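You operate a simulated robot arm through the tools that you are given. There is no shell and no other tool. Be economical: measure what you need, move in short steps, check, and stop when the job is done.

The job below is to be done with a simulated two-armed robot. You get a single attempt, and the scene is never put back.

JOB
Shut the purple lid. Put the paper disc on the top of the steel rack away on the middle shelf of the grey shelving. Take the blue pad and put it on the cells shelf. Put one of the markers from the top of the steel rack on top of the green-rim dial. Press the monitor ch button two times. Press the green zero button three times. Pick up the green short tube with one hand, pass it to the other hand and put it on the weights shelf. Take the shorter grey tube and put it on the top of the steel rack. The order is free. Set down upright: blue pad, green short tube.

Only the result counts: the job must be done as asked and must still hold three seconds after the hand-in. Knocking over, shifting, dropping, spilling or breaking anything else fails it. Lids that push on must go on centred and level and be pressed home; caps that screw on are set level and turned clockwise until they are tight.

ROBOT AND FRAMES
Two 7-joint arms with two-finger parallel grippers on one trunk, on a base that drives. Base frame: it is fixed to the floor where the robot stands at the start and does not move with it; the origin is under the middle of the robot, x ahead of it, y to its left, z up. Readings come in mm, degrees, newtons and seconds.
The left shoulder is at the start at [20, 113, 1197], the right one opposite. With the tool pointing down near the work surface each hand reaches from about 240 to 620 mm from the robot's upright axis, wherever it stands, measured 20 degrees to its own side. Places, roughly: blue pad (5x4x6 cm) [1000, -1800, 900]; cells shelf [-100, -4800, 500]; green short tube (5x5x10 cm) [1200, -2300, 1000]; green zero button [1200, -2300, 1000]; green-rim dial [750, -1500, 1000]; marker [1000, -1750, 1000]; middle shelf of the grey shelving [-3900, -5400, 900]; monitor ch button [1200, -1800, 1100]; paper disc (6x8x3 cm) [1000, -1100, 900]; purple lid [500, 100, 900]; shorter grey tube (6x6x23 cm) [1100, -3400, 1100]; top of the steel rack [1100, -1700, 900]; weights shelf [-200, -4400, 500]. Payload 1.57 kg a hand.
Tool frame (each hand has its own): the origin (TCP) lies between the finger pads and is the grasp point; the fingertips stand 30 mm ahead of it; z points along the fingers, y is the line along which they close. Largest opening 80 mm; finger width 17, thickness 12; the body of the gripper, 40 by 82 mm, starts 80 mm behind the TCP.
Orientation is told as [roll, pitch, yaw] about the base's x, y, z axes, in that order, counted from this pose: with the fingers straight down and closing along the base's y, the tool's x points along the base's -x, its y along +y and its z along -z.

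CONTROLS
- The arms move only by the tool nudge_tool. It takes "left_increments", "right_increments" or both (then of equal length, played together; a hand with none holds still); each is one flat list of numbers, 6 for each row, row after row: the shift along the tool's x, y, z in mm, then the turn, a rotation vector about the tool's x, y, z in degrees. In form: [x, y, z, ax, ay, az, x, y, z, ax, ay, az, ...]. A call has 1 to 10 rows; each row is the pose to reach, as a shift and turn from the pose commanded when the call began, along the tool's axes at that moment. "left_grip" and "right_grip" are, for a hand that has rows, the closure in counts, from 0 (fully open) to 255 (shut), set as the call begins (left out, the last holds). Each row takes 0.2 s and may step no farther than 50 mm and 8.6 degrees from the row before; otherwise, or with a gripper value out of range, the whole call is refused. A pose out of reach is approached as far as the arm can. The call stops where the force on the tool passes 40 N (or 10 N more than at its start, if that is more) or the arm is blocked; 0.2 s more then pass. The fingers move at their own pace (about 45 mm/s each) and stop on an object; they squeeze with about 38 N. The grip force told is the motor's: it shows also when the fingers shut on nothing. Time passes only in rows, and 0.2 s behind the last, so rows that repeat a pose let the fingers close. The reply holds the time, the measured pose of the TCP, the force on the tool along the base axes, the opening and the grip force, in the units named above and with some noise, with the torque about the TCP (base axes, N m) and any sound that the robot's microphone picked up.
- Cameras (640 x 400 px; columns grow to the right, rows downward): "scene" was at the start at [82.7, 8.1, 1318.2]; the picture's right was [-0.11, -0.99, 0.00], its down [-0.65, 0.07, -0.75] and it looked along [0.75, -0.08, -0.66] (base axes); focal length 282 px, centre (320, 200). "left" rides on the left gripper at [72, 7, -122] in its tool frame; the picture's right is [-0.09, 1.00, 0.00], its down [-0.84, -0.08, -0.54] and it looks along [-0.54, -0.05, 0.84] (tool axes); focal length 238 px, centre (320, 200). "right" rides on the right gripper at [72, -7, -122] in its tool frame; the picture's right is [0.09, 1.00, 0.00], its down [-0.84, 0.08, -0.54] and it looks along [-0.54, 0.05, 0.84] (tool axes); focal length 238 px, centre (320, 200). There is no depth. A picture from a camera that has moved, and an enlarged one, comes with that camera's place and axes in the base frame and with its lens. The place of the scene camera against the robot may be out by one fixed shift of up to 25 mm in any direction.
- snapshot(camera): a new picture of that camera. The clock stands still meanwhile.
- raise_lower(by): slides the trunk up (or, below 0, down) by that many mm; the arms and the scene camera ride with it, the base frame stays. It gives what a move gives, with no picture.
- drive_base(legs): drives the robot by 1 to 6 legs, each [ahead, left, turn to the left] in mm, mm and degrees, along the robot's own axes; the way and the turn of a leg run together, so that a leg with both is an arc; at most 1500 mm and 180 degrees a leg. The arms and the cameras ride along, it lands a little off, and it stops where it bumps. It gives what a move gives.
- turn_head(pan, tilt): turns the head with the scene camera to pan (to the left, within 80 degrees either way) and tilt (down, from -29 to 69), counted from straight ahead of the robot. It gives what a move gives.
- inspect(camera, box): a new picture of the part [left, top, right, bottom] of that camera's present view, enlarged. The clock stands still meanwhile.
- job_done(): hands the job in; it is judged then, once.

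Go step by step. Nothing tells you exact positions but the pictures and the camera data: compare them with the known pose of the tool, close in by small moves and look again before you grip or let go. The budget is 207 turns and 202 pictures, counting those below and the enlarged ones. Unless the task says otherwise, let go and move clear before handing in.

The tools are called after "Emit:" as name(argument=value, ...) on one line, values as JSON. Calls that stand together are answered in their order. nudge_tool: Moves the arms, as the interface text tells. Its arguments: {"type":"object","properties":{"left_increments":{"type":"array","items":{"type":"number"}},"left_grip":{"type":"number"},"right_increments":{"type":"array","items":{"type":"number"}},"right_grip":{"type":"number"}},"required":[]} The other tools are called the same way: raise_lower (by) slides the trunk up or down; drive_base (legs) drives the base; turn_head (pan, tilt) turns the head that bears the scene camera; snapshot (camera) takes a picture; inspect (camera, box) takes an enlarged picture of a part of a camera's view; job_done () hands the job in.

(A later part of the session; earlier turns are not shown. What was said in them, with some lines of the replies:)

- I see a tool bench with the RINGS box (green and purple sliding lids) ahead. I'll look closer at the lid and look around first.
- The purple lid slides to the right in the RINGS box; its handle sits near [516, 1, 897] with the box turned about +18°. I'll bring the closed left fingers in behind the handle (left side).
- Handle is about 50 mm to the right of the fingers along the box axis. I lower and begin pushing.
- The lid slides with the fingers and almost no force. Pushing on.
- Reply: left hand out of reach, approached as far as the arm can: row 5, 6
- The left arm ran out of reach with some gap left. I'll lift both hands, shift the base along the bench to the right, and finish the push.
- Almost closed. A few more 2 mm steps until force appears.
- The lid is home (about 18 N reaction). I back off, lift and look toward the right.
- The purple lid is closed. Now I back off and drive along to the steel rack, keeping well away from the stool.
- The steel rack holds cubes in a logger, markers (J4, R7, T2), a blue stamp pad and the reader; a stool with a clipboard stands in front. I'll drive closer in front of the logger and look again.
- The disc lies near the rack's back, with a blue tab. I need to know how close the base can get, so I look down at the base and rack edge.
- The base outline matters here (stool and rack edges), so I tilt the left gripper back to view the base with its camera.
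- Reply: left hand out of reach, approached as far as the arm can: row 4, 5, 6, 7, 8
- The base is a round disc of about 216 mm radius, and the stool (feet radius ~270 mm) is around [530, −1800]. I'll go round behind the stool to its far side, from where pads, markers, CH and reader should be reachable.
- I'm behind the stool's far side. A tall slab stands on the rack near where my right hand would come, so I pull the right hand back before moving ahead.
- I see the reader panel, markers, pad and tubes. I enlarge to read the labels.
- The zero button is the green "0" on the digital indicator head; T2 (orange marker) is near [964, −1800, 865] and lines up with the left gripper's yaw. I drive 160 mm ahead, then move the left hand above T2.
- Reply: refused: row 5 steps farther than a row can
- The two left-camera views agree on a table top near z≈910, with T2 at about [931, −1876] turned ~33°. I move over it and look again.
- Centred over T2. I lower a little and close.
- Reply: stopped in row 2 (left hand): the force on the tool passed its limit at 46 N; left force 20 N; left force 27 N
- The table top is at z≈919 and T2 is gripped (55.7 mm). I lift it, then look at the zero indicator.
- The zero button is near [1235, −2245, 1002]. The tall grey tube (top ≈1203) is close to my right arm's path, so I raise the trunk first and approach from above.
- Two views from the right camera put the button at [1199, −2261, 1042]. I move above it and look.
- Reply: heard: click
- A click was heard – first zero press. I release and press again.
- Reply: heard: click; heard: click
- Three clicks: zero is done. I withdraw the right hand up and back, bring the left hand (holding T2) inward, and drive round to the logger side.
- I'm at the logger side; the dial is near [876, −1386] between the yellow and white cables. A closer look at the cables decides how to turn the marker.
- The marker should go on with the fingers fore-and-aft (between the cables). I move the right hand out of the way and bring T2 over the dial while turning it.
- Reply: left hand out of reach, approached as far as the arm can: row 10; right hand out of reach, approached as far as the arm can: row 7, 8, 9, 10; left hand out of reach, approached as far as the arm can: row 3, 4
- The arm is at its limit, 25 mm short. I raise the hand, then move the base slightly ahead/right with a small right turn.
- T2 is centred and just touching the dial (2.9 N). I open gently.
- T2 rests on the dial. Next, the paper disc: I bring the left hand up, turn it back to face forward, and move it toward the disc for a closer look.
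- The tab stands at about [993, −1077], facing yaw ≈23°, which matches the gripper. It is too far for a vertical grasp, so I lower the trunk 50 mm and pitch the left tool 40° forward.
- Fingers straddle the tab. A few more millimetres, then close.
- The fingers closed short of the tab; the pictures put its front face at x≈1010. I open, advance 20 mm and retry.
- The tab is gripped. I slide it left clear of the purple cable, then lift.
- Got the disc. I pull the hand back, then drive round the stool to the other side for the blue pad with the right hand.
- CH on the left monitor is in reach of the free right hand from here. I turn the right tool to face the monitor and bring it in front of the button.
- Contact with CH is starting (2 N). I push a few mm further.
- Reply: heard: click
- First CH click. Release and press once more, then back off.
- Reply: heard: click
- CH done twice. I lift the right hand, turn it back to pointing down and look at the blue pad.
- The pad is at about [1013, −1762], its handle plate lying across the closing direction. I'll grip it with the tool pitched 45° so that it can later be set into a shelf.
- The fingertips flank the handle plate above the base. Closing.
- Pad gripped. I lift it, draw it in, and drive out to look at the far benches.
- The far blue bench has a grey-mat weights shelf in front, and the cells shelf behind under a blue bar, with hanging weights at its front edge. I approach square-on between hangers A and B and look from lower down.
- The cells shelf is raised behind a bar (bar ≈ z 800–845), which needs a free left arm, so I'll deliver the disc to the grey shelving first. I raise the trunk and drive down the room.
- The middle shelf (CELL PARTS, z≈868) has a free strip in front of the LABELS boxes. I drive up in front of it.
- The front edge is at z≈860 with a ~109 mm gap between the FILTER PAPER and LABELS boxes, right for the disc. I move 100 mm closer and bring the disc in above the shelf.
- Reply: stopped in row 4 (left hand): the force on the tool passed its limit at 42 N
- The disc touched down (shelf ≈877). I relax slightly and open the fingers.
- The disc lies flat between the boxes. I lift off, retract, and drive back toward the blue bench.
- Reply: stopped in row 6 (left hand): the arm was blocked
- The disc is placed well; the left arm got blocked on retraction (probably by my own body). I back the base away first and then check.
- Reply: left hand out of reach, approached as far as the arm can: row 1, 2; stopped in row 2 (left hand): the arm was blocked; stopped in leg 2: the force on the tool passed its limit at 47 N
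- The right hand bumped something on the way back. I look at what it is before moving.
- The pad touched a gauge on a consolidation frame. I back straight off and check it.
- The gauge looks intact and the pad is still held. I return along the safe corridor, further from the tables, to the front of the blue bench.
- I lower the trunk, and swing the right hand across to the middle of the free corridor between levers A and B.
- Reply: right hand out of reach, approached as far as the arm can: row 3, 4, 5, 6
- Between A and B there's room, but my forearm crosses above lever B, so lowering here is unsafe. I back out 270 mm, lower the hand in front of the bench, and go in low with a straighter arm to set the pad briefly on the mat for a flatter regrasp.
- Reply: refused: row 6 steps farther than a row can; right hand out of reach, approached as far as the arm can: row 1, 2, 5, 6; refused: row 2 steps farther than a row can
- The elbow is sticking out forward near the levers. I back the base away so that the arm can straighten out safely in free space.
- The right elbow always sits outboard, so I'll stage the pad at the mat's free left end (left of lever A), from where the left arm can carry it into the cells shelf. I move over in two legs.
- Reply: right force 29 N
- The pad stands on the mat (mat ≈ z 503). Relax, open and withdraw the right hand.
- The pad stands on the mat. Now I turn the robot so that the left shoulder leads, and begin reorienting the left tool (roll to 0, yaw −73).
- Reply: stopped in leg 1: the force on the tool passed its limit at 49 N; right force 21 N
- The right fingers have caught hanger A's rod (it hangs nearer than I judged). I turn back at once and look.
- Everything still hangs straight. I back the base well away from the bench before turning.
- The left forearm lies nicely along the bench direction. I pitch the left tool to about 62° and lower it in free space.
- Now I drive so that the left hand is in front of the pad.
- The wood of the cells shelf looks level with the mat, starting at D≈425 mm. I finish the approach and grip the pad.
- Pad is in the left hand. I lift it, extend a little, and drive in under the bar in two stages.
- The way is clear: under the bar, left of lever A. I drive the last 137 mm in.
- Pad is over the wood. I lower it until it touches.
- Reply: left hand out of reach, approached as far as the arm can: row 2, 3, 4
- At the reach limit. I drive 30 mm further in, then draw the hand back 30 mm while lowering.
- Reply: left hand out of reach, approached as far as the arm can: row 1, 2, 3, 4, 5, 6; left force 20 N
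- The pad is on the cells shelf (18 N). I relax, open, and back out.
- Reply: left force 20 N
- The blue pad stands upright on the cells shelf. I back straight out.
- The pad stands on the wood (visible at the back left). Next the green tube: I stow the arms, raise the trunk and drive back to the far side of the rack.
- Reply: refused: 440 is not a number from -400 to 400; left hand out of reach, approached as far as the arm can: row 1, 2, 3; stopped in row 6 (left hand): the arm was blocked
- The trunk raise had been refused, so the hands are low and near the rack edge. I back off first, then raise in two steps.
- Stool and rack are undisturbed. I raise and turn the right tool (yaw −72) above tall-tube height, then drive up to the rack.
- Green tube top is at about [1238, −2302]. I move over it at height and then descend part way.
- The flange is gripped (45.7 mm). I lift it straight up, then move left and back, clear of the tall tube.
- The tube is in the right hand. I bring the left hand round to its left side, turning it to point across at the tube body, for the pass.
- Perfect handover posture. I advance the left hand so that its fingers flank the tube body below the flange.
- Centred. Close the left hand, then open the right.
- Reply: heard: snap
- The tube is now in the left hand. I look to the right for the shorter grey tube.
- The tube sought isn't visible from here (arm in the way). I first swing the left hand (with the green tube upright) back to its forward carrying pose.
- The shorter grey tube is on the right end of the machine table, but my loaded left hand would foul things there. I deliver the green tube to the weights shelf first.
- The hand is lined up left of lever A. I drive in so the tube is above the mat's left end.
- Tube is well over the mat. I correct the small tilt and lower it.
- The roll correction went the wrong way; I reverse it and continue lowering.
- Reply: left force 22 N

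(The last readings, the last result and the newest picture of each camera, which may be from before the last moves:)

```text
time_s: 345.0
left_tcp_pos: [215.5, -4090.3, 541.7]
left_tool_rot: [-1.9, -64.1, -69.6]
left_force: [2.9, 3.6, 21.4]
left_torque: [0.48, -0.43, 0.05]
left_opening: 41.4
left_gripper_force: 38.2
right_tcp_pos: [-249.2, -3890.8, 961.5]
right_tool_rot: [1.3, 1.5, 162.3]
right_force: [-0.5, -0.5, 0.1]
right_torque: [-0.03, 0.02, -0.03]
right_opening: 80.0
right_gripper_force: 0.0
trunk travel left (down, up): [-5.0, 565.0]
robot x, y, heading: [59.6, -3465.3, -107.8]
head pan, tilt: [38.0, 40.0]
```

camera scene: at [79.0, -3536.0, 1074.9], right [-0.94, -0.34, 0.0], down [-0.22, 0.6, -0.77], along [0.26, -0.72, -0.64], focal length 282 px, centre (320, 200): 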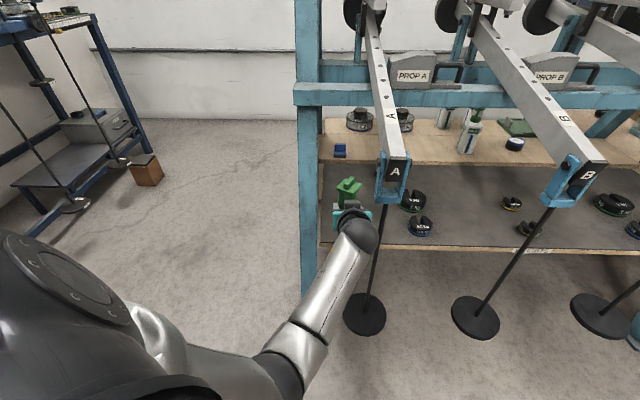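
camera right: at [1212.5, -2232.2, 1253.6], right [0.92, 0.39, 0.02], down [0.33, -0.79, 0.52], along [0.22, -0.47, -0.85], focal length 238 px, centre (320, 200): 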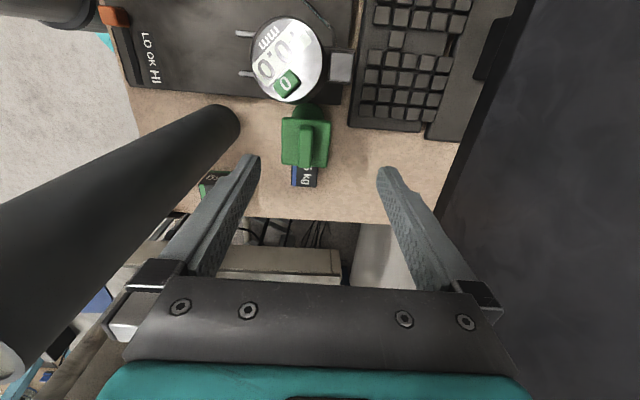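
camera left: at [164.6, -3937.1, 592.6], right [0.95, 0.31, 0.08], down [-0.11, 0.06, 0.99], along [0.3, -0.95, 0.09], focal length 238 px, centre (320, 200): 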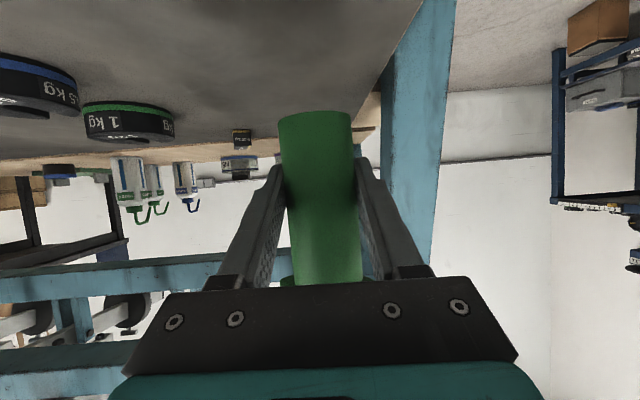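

Contact (13–21 N). I relax 2 mm, open the fingers and check that it stands.

Emit:
nudge_tool(left_increments=[-2, 0, -1, 0, 0, 0])

Emit:
nudge_tool(left_increments=[0, 0, 0, 0, 0, 0, 0, 0, 0, 0, 0, 0, 0, 0, 0, 0, 0, 0], left_grip=30)

Emit:
snapshot(camera="left")

```text
time_s: 345.4
left_tcp_pos: [214.2, -4090.8, 542.1]
left_tool_rot: [-1.9, -63.8, -69.5]
left_force: [3.0, -5.5, 14.6]
left_torque: [-0.05, -0.45, -0.1]
left_opening: 41.5
left_gripper_force: 37.6
right_tcp_pos: [-249.0, -3891.4, 959.4]
right_tool_rot: [1.2, 1.4, 162.2]
right_force: [-0.1, 0.0, 0.1]
right_torque: [0.0, 0.01, 0.02]
right_opening: 80.0
right_gripper_force: 0.1
trunk travel left (down, up): [-5.0, 565.0]
robot x, y, heading: [64.6, -3466.4, -107.8]
head pan, tilt: [38.0, 40.0]
```

```text
time_s: 346.2
left_tcp_pos: [214.8, -4089.7, 538.9]
left_tool_rot: [-1.9, -63.3, -69.5]
left_force: [-0.5, -0.8, 0.6]
left_torque: [-0.01, 0.01, 0.02]
left_opening: 70.5
left_gripper_force: 0.1
right_tcp_pos: [-249.0, -3892.3, 961.0]
right_tool_rot: [1.2, 1.4, 162.3]
right_force: [0.2, -0.1, -0.2]
right_torque: [0.01, 0.02, 0.0]
right_opening: 79.8
right_gripper_force: 0.0
trunk travel left (down, up): [-5.0, 565.0]
robot x, y, heading: [65.3, -3464.0, -107.9]
head pan, tilt: [38.0, 40.0]
```

```text
38 pictures are left
camera left: at [175.5, -3954.9, 529.8], right [0.96, 0.28, 0.07], down [-0.1, 0.08, 0.99], along [0.27, -0.96, 0.11], focal length 238 px, centre (320, 200)
```

left: 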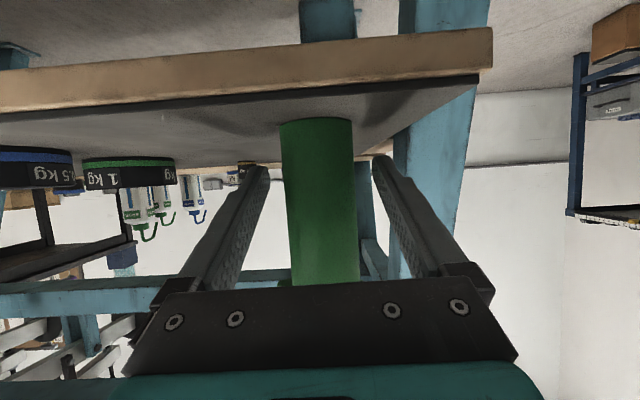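

The green tube stands on the weights shelf. I back straight out and check.

Emit:
drive_base(legs=[[-82, -57, 0], [-360, -251, 0]])

Emit:
snapshot(camera="scene")

```text
time_s: 349.6
left_tcp_pos: [58.8, -3573.4, 540.5]
left_tool_rot: [-1.8, -63.4, -69.2]
left_force: [-0.7, 0.8, 0.0]
left_torque: [-0.01, 0.02, 0.02]
left_opening: 70.4
left_gripper_force: 0.1
right_tcp_pos: [-405.4, -3379.9, 959.6]
right_tool_rot: [1.2, 1.6, 162.7]
right_force: [0.5, 0.6, 0.0]
right_torque: [-0.02, -0.01, 0.01]
right_opening: 79.9
right_gripper_force: 0.1
trunk travel left (down, up): [-5.0, 565.0]
robot x, y, heading: [-96.9, -2950.2, -107.7]
head pan, tilt: [38.0, 40.0]
```

```text
37 pictures are left
camera scene: at [-81.0, -3020.4, 1074.9], right [-0.94, -0.35, 0.0], down [-0.23, 0.6, -0.77], along [0.27, -0.72, -0.64], focal length 282 px, centre (320, 200)
```

scene: 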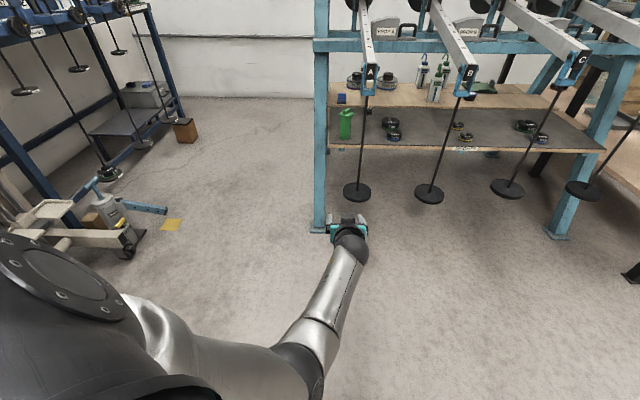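

Green tube and pad are both standing well. For the shorter grey tube I raise the trunk, tuck the right hand, turn and drive to stand in front of it, using the left hand.

Emit:
raise_lower(by=400)

Emit:
raise_lower(by=120)

Emit:
nudge_tool(right_increments=[0, -40, 0, 0, 0, 0, 0, -80, 0, 0, 0, 0, 0, -120, 0, 0, 0, 0, 0, -150, 0, 0, 0, 0], left_increments=[0, 0, 0, 0, 0, 0, 0, 0, 0, 0, 0, 0, 0, 0, 0, 0, 0, 0, 0, 0, 0, 0, 0, 0], left_grip=0)

Emit:
drive_base(legs=[[0, 0, 87], [450, -346, 0]])

Emit:
snapshot(camera="left")

Emit:
turn_head(pan=25, tilt=30)

Emit:
snapshot(camera="scene")

```text
time_s: 353.4
left_tcp_pos: [57.8, -3573.4, 939.9]
left_tool_rot: [-1.7, -63.5, -69.2]
left_force: [-0.9, -0.7, -1.4]
left_torque: [0.01, 0.04, 0.0]
left_opening: 70.1
left_gripper_force: 0.0
right_tcp_pos: [-405.3, -3378.6, 1359.9]
right_tool_rot: [1.2, 1.5, 162.8]
right_force: [0.2, 0.2, 0.2]
right_torque: [-0.02, 0.02, 0.01]
right_opening: 80.0
right_gripper_force: 0.1
trunk travel left (down, up): [-405.0, 165.0]
robot x, y, heading: [-97.1, -2949.5, -107.3]
head pan, tilt: [38.0, 40.0]
```

```text
time_s: 354.9
left_tcp_pos: [57.6, -3573.2, 1059.5]
left_tool_rot: [-1.8, -63.4, -69.1]
left_force: [-0.4, -0.2, -0.9]
left_torque: [0.0, 0.02, -0.01]
left_opening: 70.7
left_gripper_force: 0.1
right_tcp_pos: [-406.1, -3379.8, 1480.9]
right_tool_rot: [1.2, 1.5, 162.7]
right_force: [0.2, -1.2, 0.3]
right_torque: [-0.01, -0.02, 0.02]
right_opening: 79.9
right_gripper_force: 0.1
trunk travel left (down, up): [-525.0, 45.0]
robot x, y, heading: [-98.1, -2947.3, -107.4]
head pan, tilt: [38.0, 40.0]
```

```text
time_s: 355.9
left_tcp_pos: [58.6, -3572.4, 1060.7]
left_tool_rot: [-1.9, -63.5, -69.2]
left_force: [-0.2, -0.1, -0.3]
left_torque: [0.02, 0.04, -0.04]
left_opening: 80.1
left_gripper_force: 0.1
right_tcp_pos: [-360.5, -3234.1, 1476.5]
right_tool_rot: [1.2, 1.5, 162.8]
right_force: [0.3, -0.2, 0.0]
right_torque: [-0.02, -0.01, -0.01]
right_opening: 80.2
right_gripper_force: 0.0
trunk travel left (down, up): [-525.0, 45.0]
robot x, y, heading: [-96.5, -2949.5, -107.4]
head pan, tilt: [38.0, 40.0]
```

```text
time_s: 362.8
left_tcp_pos: [830.6, -3327.5, 1059.4]
left_tool_rot: [-1.9, -63.5, 16.7]
left_force: [-0.1, 0.6, 1.1]
left_torque: [-0.02, -0.01, 0.0]
left_opening: 80.1
left_gripper_force: 0.1
right_tcp_pos: [463.3, -3721.2, 1476.9]
right_tool_rot: [1.1, 1.6, -111.3]
right_force: [-0.2, -0.7, 0.7]
right_torque: [0.0, 0.0, -0.03]
right_opening: 79.9
right_gripper_force: 0.1
trunk travel left (down, up): [-525.0, 45.0]
robot x, y, heading: [198.3, -3434.0, -21.5]
head pan, tilt: [38.0, 40.0]
```

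```text
36 pictures are left
camera left: at [693.5, -3359.4, 1050.1], right [-0.22, 0.97, 0.07], down [-0.09, -0.09, 0.99], along [0.97, 0.21, 0.11], focal length 238 px, centre (320, 200)
```

left: 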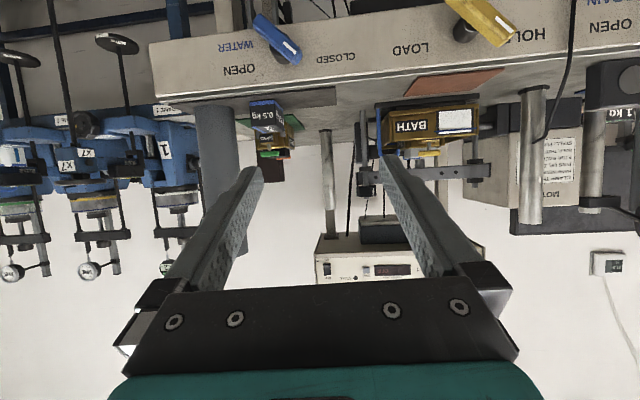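

```text
time_s: 363.6
left_tcp_pos: [830.3, -3328.1, 1059.4]
left_tool_rot: [-1.8, -63.4, 16.8]
left_force: [0.0, 0.7, 0.9]
left_torque: [0.03, 0.01, 0.01]
left_opening: 80.0
left_gripper_force: 0.0
right_tcp_pos: [462.7, -3720.5, 1476.6]
right_tool_rot: [1.2, 1.4, -111.1]
right_force: [0.6, 0.5, 0.4]
right_torque: [0.0, 0.0, -0.02]
right_opening: 80.1
right_gripper_force: 0.1
trunk travel left (down, up): [-525.0, 45.0]
robot x, y, heading: [199.1, -3439.4, -21.3]
head pan, tilt: [25.0, 30.0]
```

```text
35 pictures are left
camera scene: at [284.9, -3419.0, 1610.2], right [0.06, -1.0, 0.0], down [-0.5, -0.03, -0.87], along [0.86, 0.05, -0.5], focal length 282 px, centre (320, 200)
```

scene: 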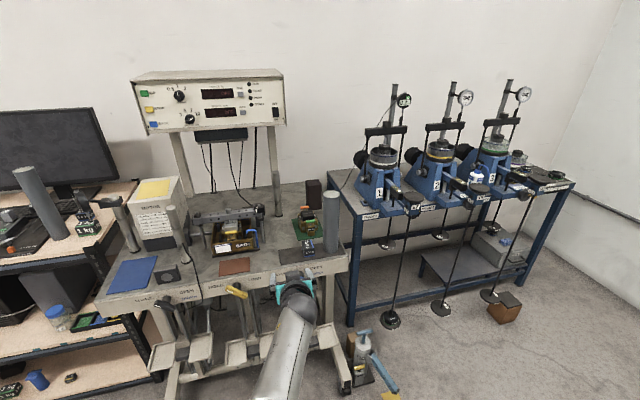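

The grey tube is near [1044, −3425], on the table (z≈950). I raise the hand slightly and drive to line up in front of it.

Emit:
nudge_tool(left_increments=[-14, 0, -7, 1.9, 0, 0, -28, 0, -14, 1.9, 0, 0])

Emit:
drive_base(legs=[[142, -84, 0]])

Emit:
snapshot(camera="left")

```text
time_s: 364.2
left_tcp_pos: [830.0, -3326.3, 1090.4]
left_tool_rot: [-3.7, -63.5, 16.7]
left_force: [-0.1, 0.2, -0.7]
left_torque: [0.01, 0.01, 0.0]
left_opening: 80.1
left_gripper_force: 0.0
right_tcp_pos: [463.2, -3720.2, 1475.5]
right_tool_rot: [1.2, 1.5, -111.2]
right_force: [0.3, -0.1, -0.4]
right_torque: [0.01, 0.04, -0.03]
right_opening: 80.0
right_gripper_force: 0.1
trunk travel left (down, up): [-525.0, 45.0]
robot x, y, heading: [198.1, -3437.9, -21.5]
head pan, tilt: [25.0, 30.0]
```

```text
time_s: 365.6
left_tcp_pos: [930.5, -3457.3, 1091.8]
left_tool_rot: [-3.7, -63.5, 16.8]
left_force: [-0.6, 0.4, -0.2]
left_torque: [0.01, 0.01, 0.01]
left_opening: 80.1
left_gripper_force: 0.1
right_tcp_pos: [565.0, -3851.1, 1476.3]
right_tool_rot: [1.2, 1.4, -111.2]
right_force: [-0.4, -0.9, -1.6]
right_torque: [0.01, 0.01, 0.02]
right_opening: 80.2
right_gripper_force: 0.1
trunk travel left (down, up): [-525.0, 45.0]
robot x, y, heading: [295.5, -3568.4, -21.3]
head pan, tilt: [25.0, 30.0]
```

```text
34 pictures are left
camera left: at [792.2, -3484.6, 1080.7], right [-0.19, 0.98, 0.05], down [-0.1, -0.07, 0.99], along [0.98, 0.19, 0.11], focal length 238 px, centre (320, 200)
```

left: 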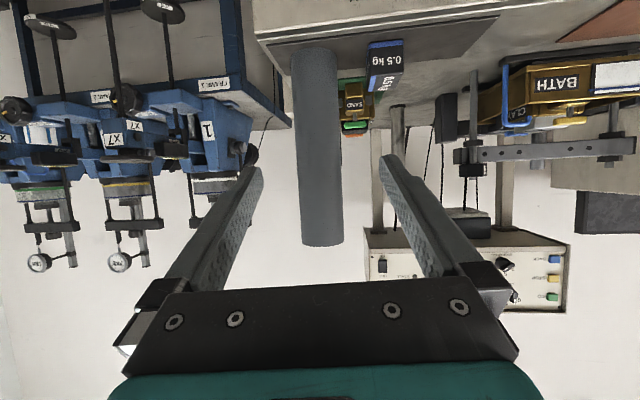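

Well lined up. I fix the small roll and move in 100 mm horizontally, then check.

Emit:
nudge_tool(left_increments=[-15, -1, 30, -1.9, 0, 0, -30, -2, 60, -3.7, 0, 0, -45, -2, 90, -3.7, 0, 0])

Emit:
snapshot(camera="left")

```text
time_s: 366.4
left_tcp_pos: [1029.3, -3432.3, 1092.4]
left_tool_rot: [0.0, -63.5, 17.0]
left_force: [0.8, 0.7, -0.4]
left_torque: [0.01, -0.06, -0.01]
left_opening: 80.1
left_gripper_force: 0.1
right_tcp_pos: [566.1, -3849.3, 1476.9]
right_tool_rot: [1.2, 1.5, -111.1]
right_force: [0.8, 0.1, -0.6]
right_torque: [-0.03, 0.02, -0.05]
right_opening: 80.0
right_gripper_force: 0.0
trunk travel left (down, up): [-525.0, 45.0]
robot x, y, heading: [298.5, -3569.1, -21.6]
head pan, tilt: [25.0, 30.0]
```

```text
33 pictures are left
camera left: at [892.6, -3468.0, 1082.0], right [-0.25, 0.96, 0.08], down [-0.08, -0.11, 0.99], along [0.96, 0.24, 0.11], focal length 238 px, centre (320, 200)
```

left: 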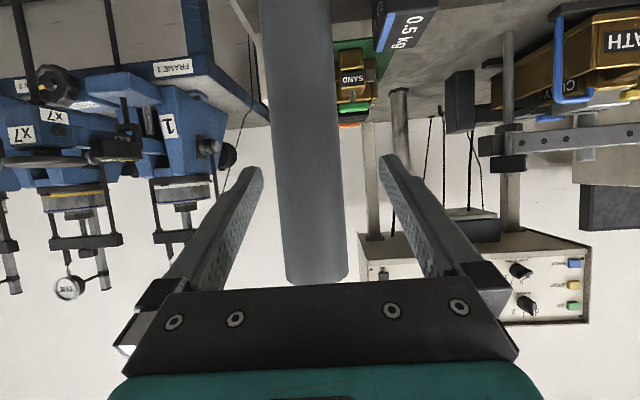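

Emit:
nudge_tool(left_increments=[-2, -8.5, 4, 0, 0, 0, -11, -8.5, 22, 0, 0, 0, -20, -8.5, 40, 0, 0, 0])

Emit:
snapshot(camera="left")

```text
time_s: 367.2
left_tcp_pos: [1036.0, -3439.9, 1092.6]
left_tool_rot: [0.1, -63.4, 16.8]
left_force: [-0.3, -0.3, 0.3]
left_torque: [0.03, -0.02, -0.03]
left_opening: 79.8
left_gripper_force: 0.1
left hand out of reach, approached as far as the arm can: row 2, 3
right_tcp_pos: [564.0, -3850.9, 1476.6]
right_tool_rot: [1.2, 1.5, -111.1]
right_force: [-0.8, 0.2, 0.5]
right_torque: [-0.02, 0.01, -0.02]
right_opening: 79.9
right_gripper_force: 0.0
trunk travel left (down, up): [-525.0, 45.0]
robot x, y, heading: [295.9, -3569.4, -21.4]
head pan, tilt: [25.0, 30.0]
```

```text
32 pictures are left
camera left: at [898.9, -3475.8, 1082.1], right [-0.25, 0.96, 0.08], down [-0.08, -0.11, 0.99], along [0.96, 0.24, 0.11], focal length 238 px, centre (320, 200)
```

left: 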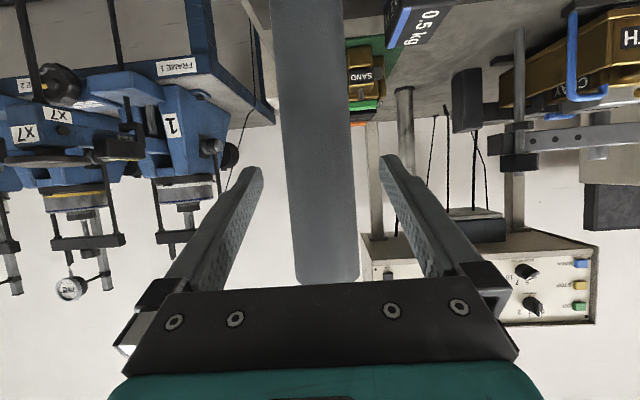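

The arm is at full reach, so I roll the base the last 38 mm along the tool direction.

Emit:
drive_base(legs=[[30, 23.5, 0]])

Emit:
snapshot(camera="left")

```text
time_s: 368.1
left_tcp_pos: [1071.7, -3430.6, 1090.9]
left_tool_rot: [0.0, -63.4, 16.9]
left_force: [0.0, -0.3, -0.3]
left_torque: [0.0, -0.01, 0.02]
left_opening: 79.7
left_gripper_force: 0.0
right_tcp_pos: [602.0, -3839.6, 1476.6]
right_tool_rot: [1.2, 1.5, -111.1]
right_force: [0.9, 0.8, -0.7]
right_torque: [-0.01, 0.04, 0.02]
right_opening: 80.1
right_gripper_force: 0.1
trunk travel left (down, up): [-525.0, 45.0]
robot x, y, heading: [335.2, -3556.6, -21.4]
head pan, tilt: [25.0, 30.0]
```

```text
31 pictures are left
camera left: at [935.4, -3465.5, 1081.5], right [-0.25, 0.96, 0.08], down [-0.08, -0.11, 0.99], along [0.96, 0.24, 0.11], focal length 238 px, centre (320, 200)
```

left: 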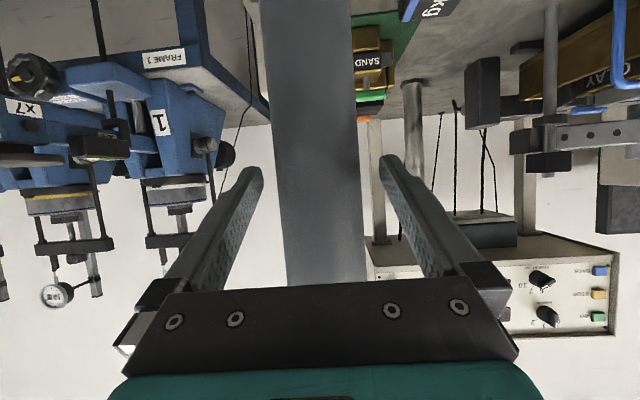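

The tube is between the fingers. Closing.

Emit:
nudge_tool(left_increments=[0, 0, 0, 0, 0, 0, 0, 0, 0, 0, 0, 0, 0, 0, 0, 0, 0, 0], left_grip=255)

Emit:
nudge_tool(left_increments=[-9, 0, -4.5, 0, 0, 0, -27, 0, -13, 0, 0, 0, -54, 0, -27, 0, 0, 0, -80, 0, -40, 0, 0, 0])

Emit:
snapshot(camera="left")

```text
time_s: 368.9
left_tcp_pos: [1072.2, -3430.6, 1092.8]
left_tool_rot: [-0.1, -63.6, 16.9]
left_force: [-0.3, -1.2, 2.3]
left_torque: [-0.04, -0.31, -0.02]
left_opening: 53.3
left_gripper_force: 25.7
right_tcp_pos: [600.2, -3840.3, 1475.9]
right_tool_rot: [1.3, 1.4, -111.2]
right_force: [-0.1, -0.1, 0.4]
right_torque: [0.03, 0.0, -0.01]
right_opening: 80.1
right_gripper_force: 0.1
trunk travel left (down, up): [-525.0, 45.0]
robot x, y, heading: [329.1, -3558.7, -21.2]
head pan, tilt: [25.0, 30.0]
```

```text
time_s: 369.9
left_tcp_pos: [1070.4, -3432.0, 1179.6]
left_tool_rot: [0.0, -63.2, 16.8]
left_force: [0.3, 0.2, -6.5]
left_torque: [-0.04, 0.17, -0.03]
left_opening: 53.1
left_gripper_force: 38.0
right_tcp_pos: [600.1, -3840.1, 1476.5]
right_tool_rot: [1.2, 1.5, -111.1]
right_force: [-0.6, 0.6, -0.3]
right_torque: [0.06, -0.01, -0.02]
right_opening: 80.0
right_gripper_force: 0.0
trunk travel left (down, up): [-525.0, 45.0]
robot x, y, heading: [333.3, -3560.0, -21.5]
head pan, tilt: [25.0, 30.0]
```

```text
30 pictures are left
camera left: at [933.5, -3466.2, 1170.4], right [-0.25, 0.97, 0.08], down [-0.08, -0.11, 0.99], along [0.97, 0.24, 0.1], focal length 238 px, centre (320, 200)
```

left: 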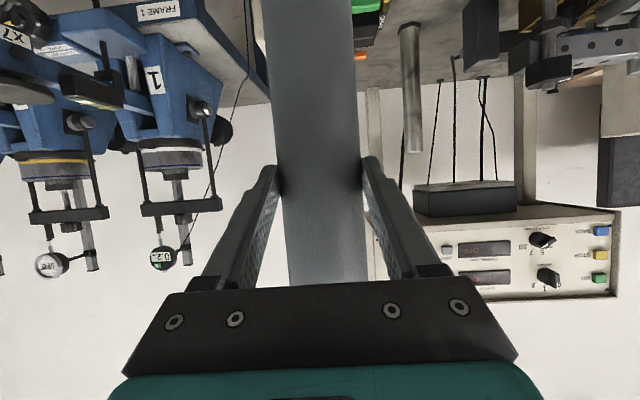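

Grey tube lifted (≈0.65 kg). I back out, turn left in free space and drive around to the rack front.

Emit:
drive_base(legs=[[-196, -155, 0], [0, 0, 34.5]])

Emit:
drive_base(legs=[[518, 1096, 0]])

Emit:
turn_head(pan=30, tilt=40)

Emit:
snapshot(camera="scene")

Emit:
snapshot(camera="left")

```text
time_s: 373.4
left_tcp_pos: [630.3, -3109.3, 1179.8]
left_tool_rot: [-0.1, -63.5, 51.2]
left_force: [-0.4, -0.9, -6.1]
left_torque: [-0.11, 0.09, -0.02]
left_opening: 52.9
left_gripper_force: 37.9
right_tcp_pos: [474.8, -3713.7, 1477.2]
right_tool_rot: [1.1, 1.5, -76.7]
right_force: [-0.1, 0.3, -0.6]
right_torque: [0.0, 0.04, -0.02]
right_opening: 80.1
right_gripper_force: 0.1
trunk travel left (down, up): [-525.0, 45.0]
robot x, y, heading: [94.0, -3631.6, 13.4]
head pan, tilt: [25.0, 30.0]
```

```text
time_s: 379.5
left_tcp_pos: [869.3, -1920.5, 1180.3]
left_tool_rot: [0.0, -63.4, 51.7]
left_force: [0.3, 0.7, -6.8]
left_torque: [-0.1, 0.07, 0.06]
left_opening: 52.9
left_gripper_force: 37.8
right_tcp_pos: [717.2, -2525.4, 1476.4]
right_tool_rot: [1.2, 1.5, -76.3]
right_force: [0.9, 0.2, 0.5]
right_torque: [0.03, -0.05, 0.0]
right_opening: 80.1
right_gripper_force: 0.1
trunk travel left (down, up): [-525.0, 45.0]
robot x, y, heading: [331.0, -2448.3, 13.3]
head pan, tilt: [25.0, 30.0]
```

```text
time_s: 380.2
left_tcp_pos: [869.3, -1921.8, 1179.7]
left_tool_rot: [-0.1, -63.3, 51.5]
left_force: [0.5, -0.5, -7.1]
left_torque: [-0.12, 0.11, -0.02]
left_opening: 53.0
left_gripper_force: 38.6
right_tcp_pos: [717.1, -2525.9, 1476.8]
right_tool_rot: [1.2, 1.5, -76.3]
right_force: [-0.9, -1.0, -0.7]
right_torque: [0.02, 0.01, -0.02]
right_opening: 79.9
right_gripper_force: 0.1
trunk travel left (down, up): [-525.0, 45.0]
robot x, y, heading: [337.3, -2449.5, 13.5]
head pan, tilt: [30.0, 40.0]
```

```text
29 pictures are left
camera scene: at [397.0, -2369.0, 1594.9], right [0.69, -0.73, 0.0], down [-0.47, -0.44, -0.77], along [0.56, 0.53, -0.64], focal length 282 px, centre (320, 200)
```

scene: 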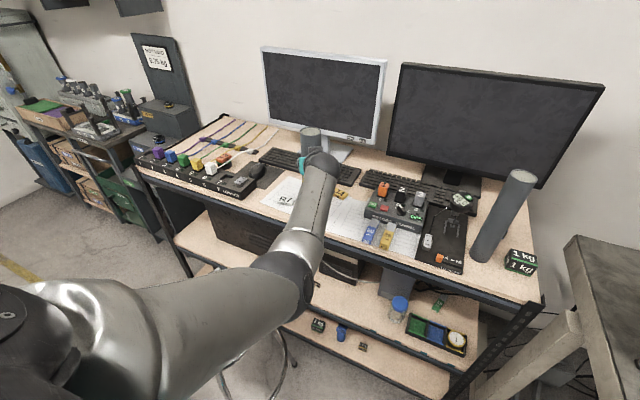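

```text
28 pictures are left
camera left: at [776.7, -2029.2, 1170.1], right [-0.75, 0.65, 0.08], down [-0.01, -0.13, 0.99], along [0.66, 0.75, 0.1], focal length 238 px, centre (320, 200)
```

left: 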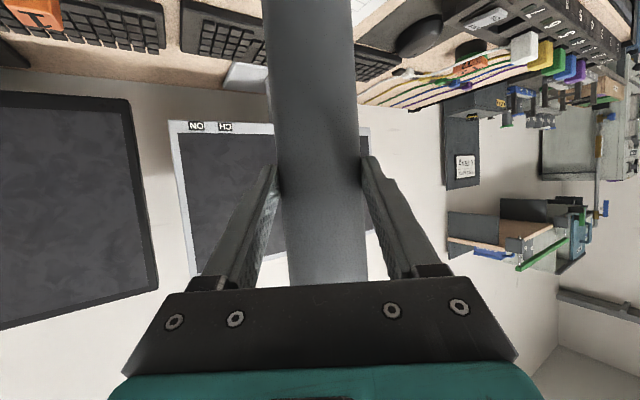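

Clear spot on the paper between R7 and J4, at about [975, −1818]. I drive the tube over it.

Emit:
drive_base(legs=[[124, 75, 0]])

Emit:
nudge_tool(left_increments=[30, 0, 15, 0, 0, 0, 54, 0, 27, 0, 0, 0, 71, 0, 36, 0, 0, 0])

Emit:
snapshot(camera="left")

Emit:
inspect(camera="scene", box=[200, 100, 420, 260])

```text
time_s: 381.6
left_tcp_pos: [974.5, -1820.4, 1179.0]
left_tool_rot: [0.0, -63.4, 51.6]
left_force: [0.0, 0.2, -7.5]
left_torque: [-0.11, 0.09, 0.01]
left_opening: 53.2
left_gripper_force: 38.2
right_tcp_pos: [822.5, -2424.7, 1476.1]
right_tool_rot: [1.1, 1.5, -76.5]
right_force: [0.0, 0.5, -0.9]
right_torque: [-0.01, 0.01, 0.01]
right_opening: 79.9
right_gripper_force: 0.0
trunk travel left (down, up): [-525.0, 45.0]
robot x, y, heading: [440.3, -2347.0, 13.3]
head pan, tilt: [30.0, 40.0]
```

```text
time_s: 382.4
left_tcp_pos: [973.9, -1820.1, 1099.5]
left_tool_rot: [0.1, -63.3, 51.5]
left_force: [-0.3, 0.0, -6.5]
left_torque: [-0.15, 0.11, -0.04]
left_opening: 52.7
left_gripper_force: 37.7
right_tcp_pos: [820.9, -2426.4, 1475.9]
right_tool_rot: [1.2, 1.5, -76.3]
right_force: [-0.3, -0.3, -0.6]
right_torque: [-0.01, -0.02, 0.01]
right_opening: 80.1
right_gripper_force: 0.1
trunk travel left (down, up): [-525.0, 45.0]
robot x, y, heading: [438.4, -2341.3, 13.2]
head pan, tilt: [30.0, 40.0]
```

```text
27 pictures are left
camera left: at [881.7, -1927.4, 1090.8], right [-0.75, 0.65, 0.08], down [-0.01, -0.13, 0.99], along [0.66, 0.75, 0.1], focal length 238 px, centre (320, 200)
```

left: 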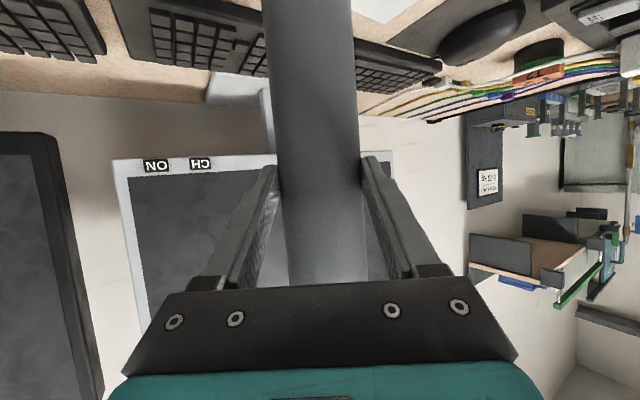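

```text
2.50 times, centred on (310, 180) of scene
camera zoom: at [501.1, -2267.8, 1594.8], right [0.69, -0.73, 0.0], down [-0.47, -0.44, -0.77], along [0.56, 0.53, -0.64], focal length 705 px, centre (345, 250)
```

zoom: 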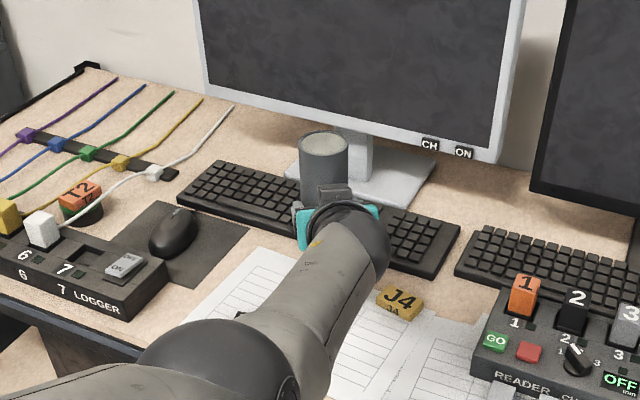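

Emit:
nudge_tool(left_increments=[9, 0, 4.5, 0, 0, 0, 15, 0, 7.5, 0, 0, 0, 18, 0, 9, 0, 0, 0, 20, 0, 10, 0, 0, 0])

```text
time_s: 383.4
left_tcp_pos: [968.3, -1817.6, 1085.4]
left_tool_rot: [-0.1, -63.3, 51.5]
left_force: [-0.4, 0.3, -6.6]
left_torque: [-0.13, 0.1, 0.0]
left_opening: 52.7
left_gripper_force: 37.8
left hand out of reach, approached as far as the arm can: row 2, 3, 4
right_tcp_pos: [821.2, -2425.5, 1475.9]
right_tool_rot: [1.3, 1.4, -76.4]
right_force: [0.2, -0.3, 0.0]
right_torque: [0.02, 0.0, 0.0]
right_opening: 80.4
right_gripper_force: 0.1
trunk travel left (down, up): [-525.0, 45.0]
robot x, y, heading: [442.1, -2346.6, 13.0]
head pan, tilt: [30.0, 40.0]
```

Arm at its reach limit; I use the trunk to lower instead.

Emit:
raise_lower(by=-10)

Emit:
raise_lower(by=-3)

Emit:
inspect(camera="left", box=[200, 0, 440, 150])

```text
time_s: 383.9
left_tcp_pos: [968.9, -1817.7, 1074.8]
left_tool_rot: [0.1, -63.3, 51.6]
left_force: [0.3, -0.4, -6.8]
left_torque: [-0.15, 0.05, 0.0]
left_opening: 52.8
left_gripper_force: 37.8
right_tcp_pos: [821.3, -2425.7, 1466.9]
right_tool_rot: [1.2, 1.5, -76.3]
right_force: [0.6, -0.7, 0.5]
right_torque: [-0.02, 0.0, 0.0]
right_opening: 80.2
right_gripper_force: 0.0
trunk travel left (down, up): [-515.0, 55.0]
robot x, y, heading: [439.0, -2343.2, 13.2]
head pan, tilt: [30.0, 40.0]
```

```text
time_s: 384.5
left_tcp_pos: [969.3, -1817.3, 1070.9]
left_tool_rot: [0.0, -63.3, 51.6]
left_force: [-0.5, -0.1, -7.0]
left_torque: [-0.11, 0.08, 0.0]
left_opening: 52.9
left_gripper_force: 38.2
right_tcp_pos: [821.1, -2425.6, 1463.0]
right_tool_rot: [1.2, 1.5, -76.4]
right_force: [0.7, -0.6, -0.1]
right_torque: [0.0, -0.01, 0.03]
right_opening: 80.1
right_gripper_force: 0.0
trunk travel left (down, up): [-512.0, 58.0]
robot x, y, heading: [433.9, -2347.0, 13.2]
head pan, tilt: [30.0, 40.0]
```

```text
2.67 times, centred on (320, 75) of left
camera zoom: at [876.8, -1924.8, 1062.6], right [-0.75, 0.65, 0.08], down [-0.01, -0.13, 0.99], along [0.66, 0.75, 0.1], focal length 636 px, centre (320, 533)
```

zoom: 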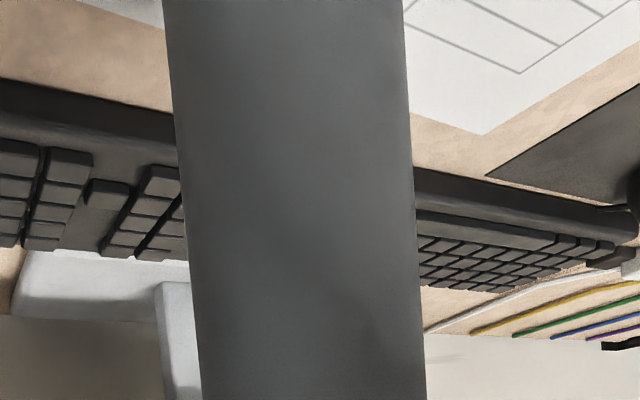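

Emit:
raise_lower(by=-3)

Emit:
raise_lower(by=-3)

```text
time_s: 385.0
left_tcp_pos: [968.5, -1816.2, 1069.2]
left_tool_rot: [-0.1, -63.4, 51.6]
left_force: [0.5, 1.8, -5.3]
left_torque: [-0.06, -0.01, 0.0]
left_opening: 53.1
left_gripper_force: 37.6
right_tcp_pos: [820.5, -2426.0, 1460.3]
right_tool_rot: [1.1, 1.5, -76.4]
right_force: [-0.2, -0.6, 0.2]
right_torque: [-0.02, 0.0, -0.04]
right_opening: 80.1
right_gripper_force: 0.0
trunk travel left (down, up): [-509.0, 61.0]
robot x, y, heading: [442.5, -2346.6, 13.2]
head pan, tilt: [30.0, 40.0]
```

```text
time_s: 385.5
left_tcp_pos: [968.8, -1816.9, 1069.4]
left_tool_rot: [-0.1, -63.6, 51.6]
left_force: [-2.7, -1.6, 5.8]
left_torque: [0.1, 0.19, 0.08]
left_opening: 53.1
left_gripper_force: 37.9
right_tcp_pos: [819.8, -2427.2, 1458.4]
right_tool_rot: [1.3, 1.6, -76.3]
right_force: [-0.4, 0.6, 0.5]
right_torque: [0.02, 0.0, -0.01]
right_opening: 79.8
right_gripper_force: 0.1
trunk travel left (down, up): [-506.0, 64.0]
robot x, y, heading: [440.1, -2345.7, 13.3]
head pan, tilt: [30.0, 40.0]
```

Contact (net +13 N). One more millimetre, then open.

Emit:
raise_lower(by=-1)

Emit:
nudge_tool(left_increments=[0, 0, 0, 0, 0, 0, 0, 0, 0, 0, 0, 0, 0, 0, 0, 0, 0, 0], left_grip=0)

Emit:
snapshot(camera="left")

```text
time_s: 386.0
left_tcp_pos: [969.6, -1818.2, 1069.8]
left_tool_rot: [-0.1, -63.8, 51.7]
left_force: [-2.1, -1.4, 12.8]
left_torque: [0.48, -0.04, 0.08]
left_opening: 52.8
left_gripper_force: 38.0
right_tcp_pos: [818.7, -2428.4, 1457.4]
right_tool_rot: [1.3, 1.6, -76.4]
right_force: [0.2, 0.4, 0.1]
right_torque: [0.01, 0.0, 0.0]
right_opening: 79.9
right_gripper_force: 0.1
trunk travel left (down, up): [-505.0, 65.0]
robot x, y, heading: [440.5, -2345.9, 13.5]
head pan, tilt: [30.0, 40.0]
```

```text
time_s: 386.8
left_tcp_pos: [968.7, -1817.1, 1064.6]
left_tool_rot: [-0.1, -63.4, 51.7]
left_force: [0.6, -0.3, 0.5]
left_torque: [-0.02, 0.03, 0.03]
left_opening: 79.8
left_gripper_force: 0.1
right_tcp_pos: [820.7, -2426.4, 1456.5]
right_tool_rot: [1.2, 1.5, -76.4]
right_force: [0.4, 0.3, -0.3]
right_torque: [0.0, 0.01, 0.0]
right_opening: 80.0
right_gripper_force: 0.0
trunk travel left (down, up): [-505.0, 65.0]
robot x, y, heading: [434.1, -2347.6, 13.2]
head pan, tilt: [30.0, 40.0]
```

```text
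24 pictures are left
camera left: at [876.4, -1925.2, 1055.9], right [-0.75, 0.65, 0.08], down [-0.01, -0.13, 0.99], along [0.66, 0.75, 0.11], focal length 238 px, centre (320, 200)
```

left: 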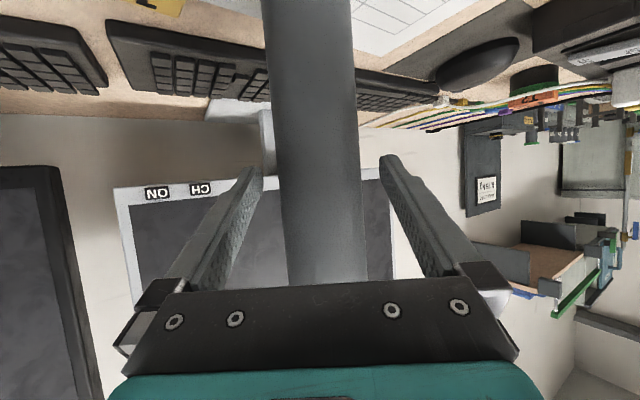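

The tube stands. I back straight away along the tool direction and take a final look.

Emit:
drive_base(legs=[[-63, -50, 0], [-236, -186, 0]])

Emit:
snapshot(camera="scene")

Emit:
inspect(camera="scene", box=[150, 80, 470, 280])

```text
time_s: 389.5
left_tcp_pos: [733.1, -2113.4, 1066.8]
left_tool_rot: [0.0, -63.4, 51.6]
left_force: [0.8, -1.0, 0.7]
left_torque: [0.02, 0.01, -0.02]
left_opening: 80.0
left_gripper_force: 0.1
right_tcp_pos: [584.3, -2722.2, 1457.1]
right_tool_rot: [1.2, 1.5, -76.5]
right_force: [-0.1, 0.5, 0.2]
right_torque: [-0.02, -0.02, 0.01]
right_opening: 80.1
right_gripper_force: 0.0
trunk travel left (down, up): [-505.0, 65.0]
robot x, y, heading: [200.9, -2642.1, 13.2]
head pan, tilt: [30.0, 40.0]
```

```text
23 pictures are left
camera scene: at [263.4, -2564.7, 1575.0], right [0.69, -0.73, 0.0], down [-0.47, -0.44, -0.77], along [0.56, 0.53, -0.64], focal length 282 px, centre (320, 200)
```

scene: 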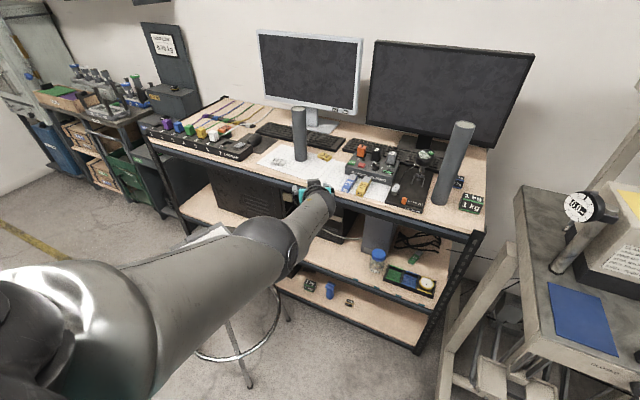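

```text
2.00 times, centred on (310, 180) of scene
camera zoom: at [263.4, -2564.7, 1575.0], right [0.69, -0.73, 0.0], down [-0.47, -0.44, -0.77], along [0.56, 0.53, -0.64], focal length 564 px, centre (340, 240)
```

zoom: 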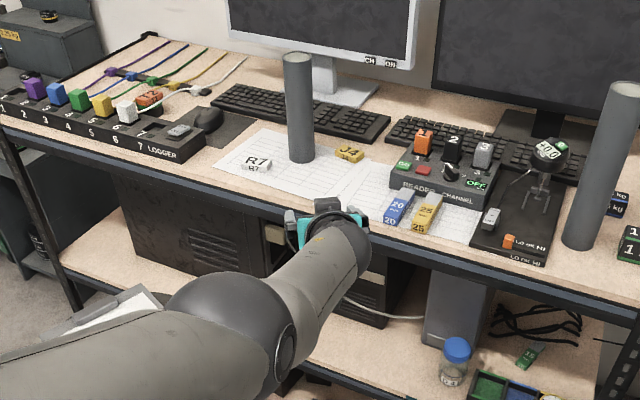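

Everything asked for is in place: the lid is shut, the marker is on the dial, both buttons are pressed, and the disc, pad and tubes are set down. Both hands are clear, so I hand in.

Emit:
job_done()

```text
The job is handed in.
```

I handed the job in with every item done, but I bumped two things on the way that may count against it.

| Item | Result |
|---|---|
| Purple lid | Slid shut against its stop |
| Paper disc | Lying flat on the middle shelf of the grey shelving, between the FILTER PAPER and LABELS boxes |
| Blue pad | Standing upright on the cells shelf |
| Marker | T2 lying on the green-rim dial |
| Monitor CH button | Pressed twice, two clicks heard |
| Green zero button | Pressed three times, three clicks heard |
| Green short tube | Picked up with the right hand, passed to the left, standing upright on the weights shelf |
| Shorter grey tube | Standing on top of the steel rack, between R7 and J4 |

- **Bumps:** While carrying the pad I hit a gauge on one of the frames near the blue bench, at about 47 N. Later an empty gripper caught the end of lever A on that bench, at about 49 N. Both looked undisturbed in the pictures afterwards, but I can't rule out a small shift.
- **Snap during the tube pass:** The microphone picked up a snap as the left hand closed on the green tube. The tube looked whole afterwards and stood normally.
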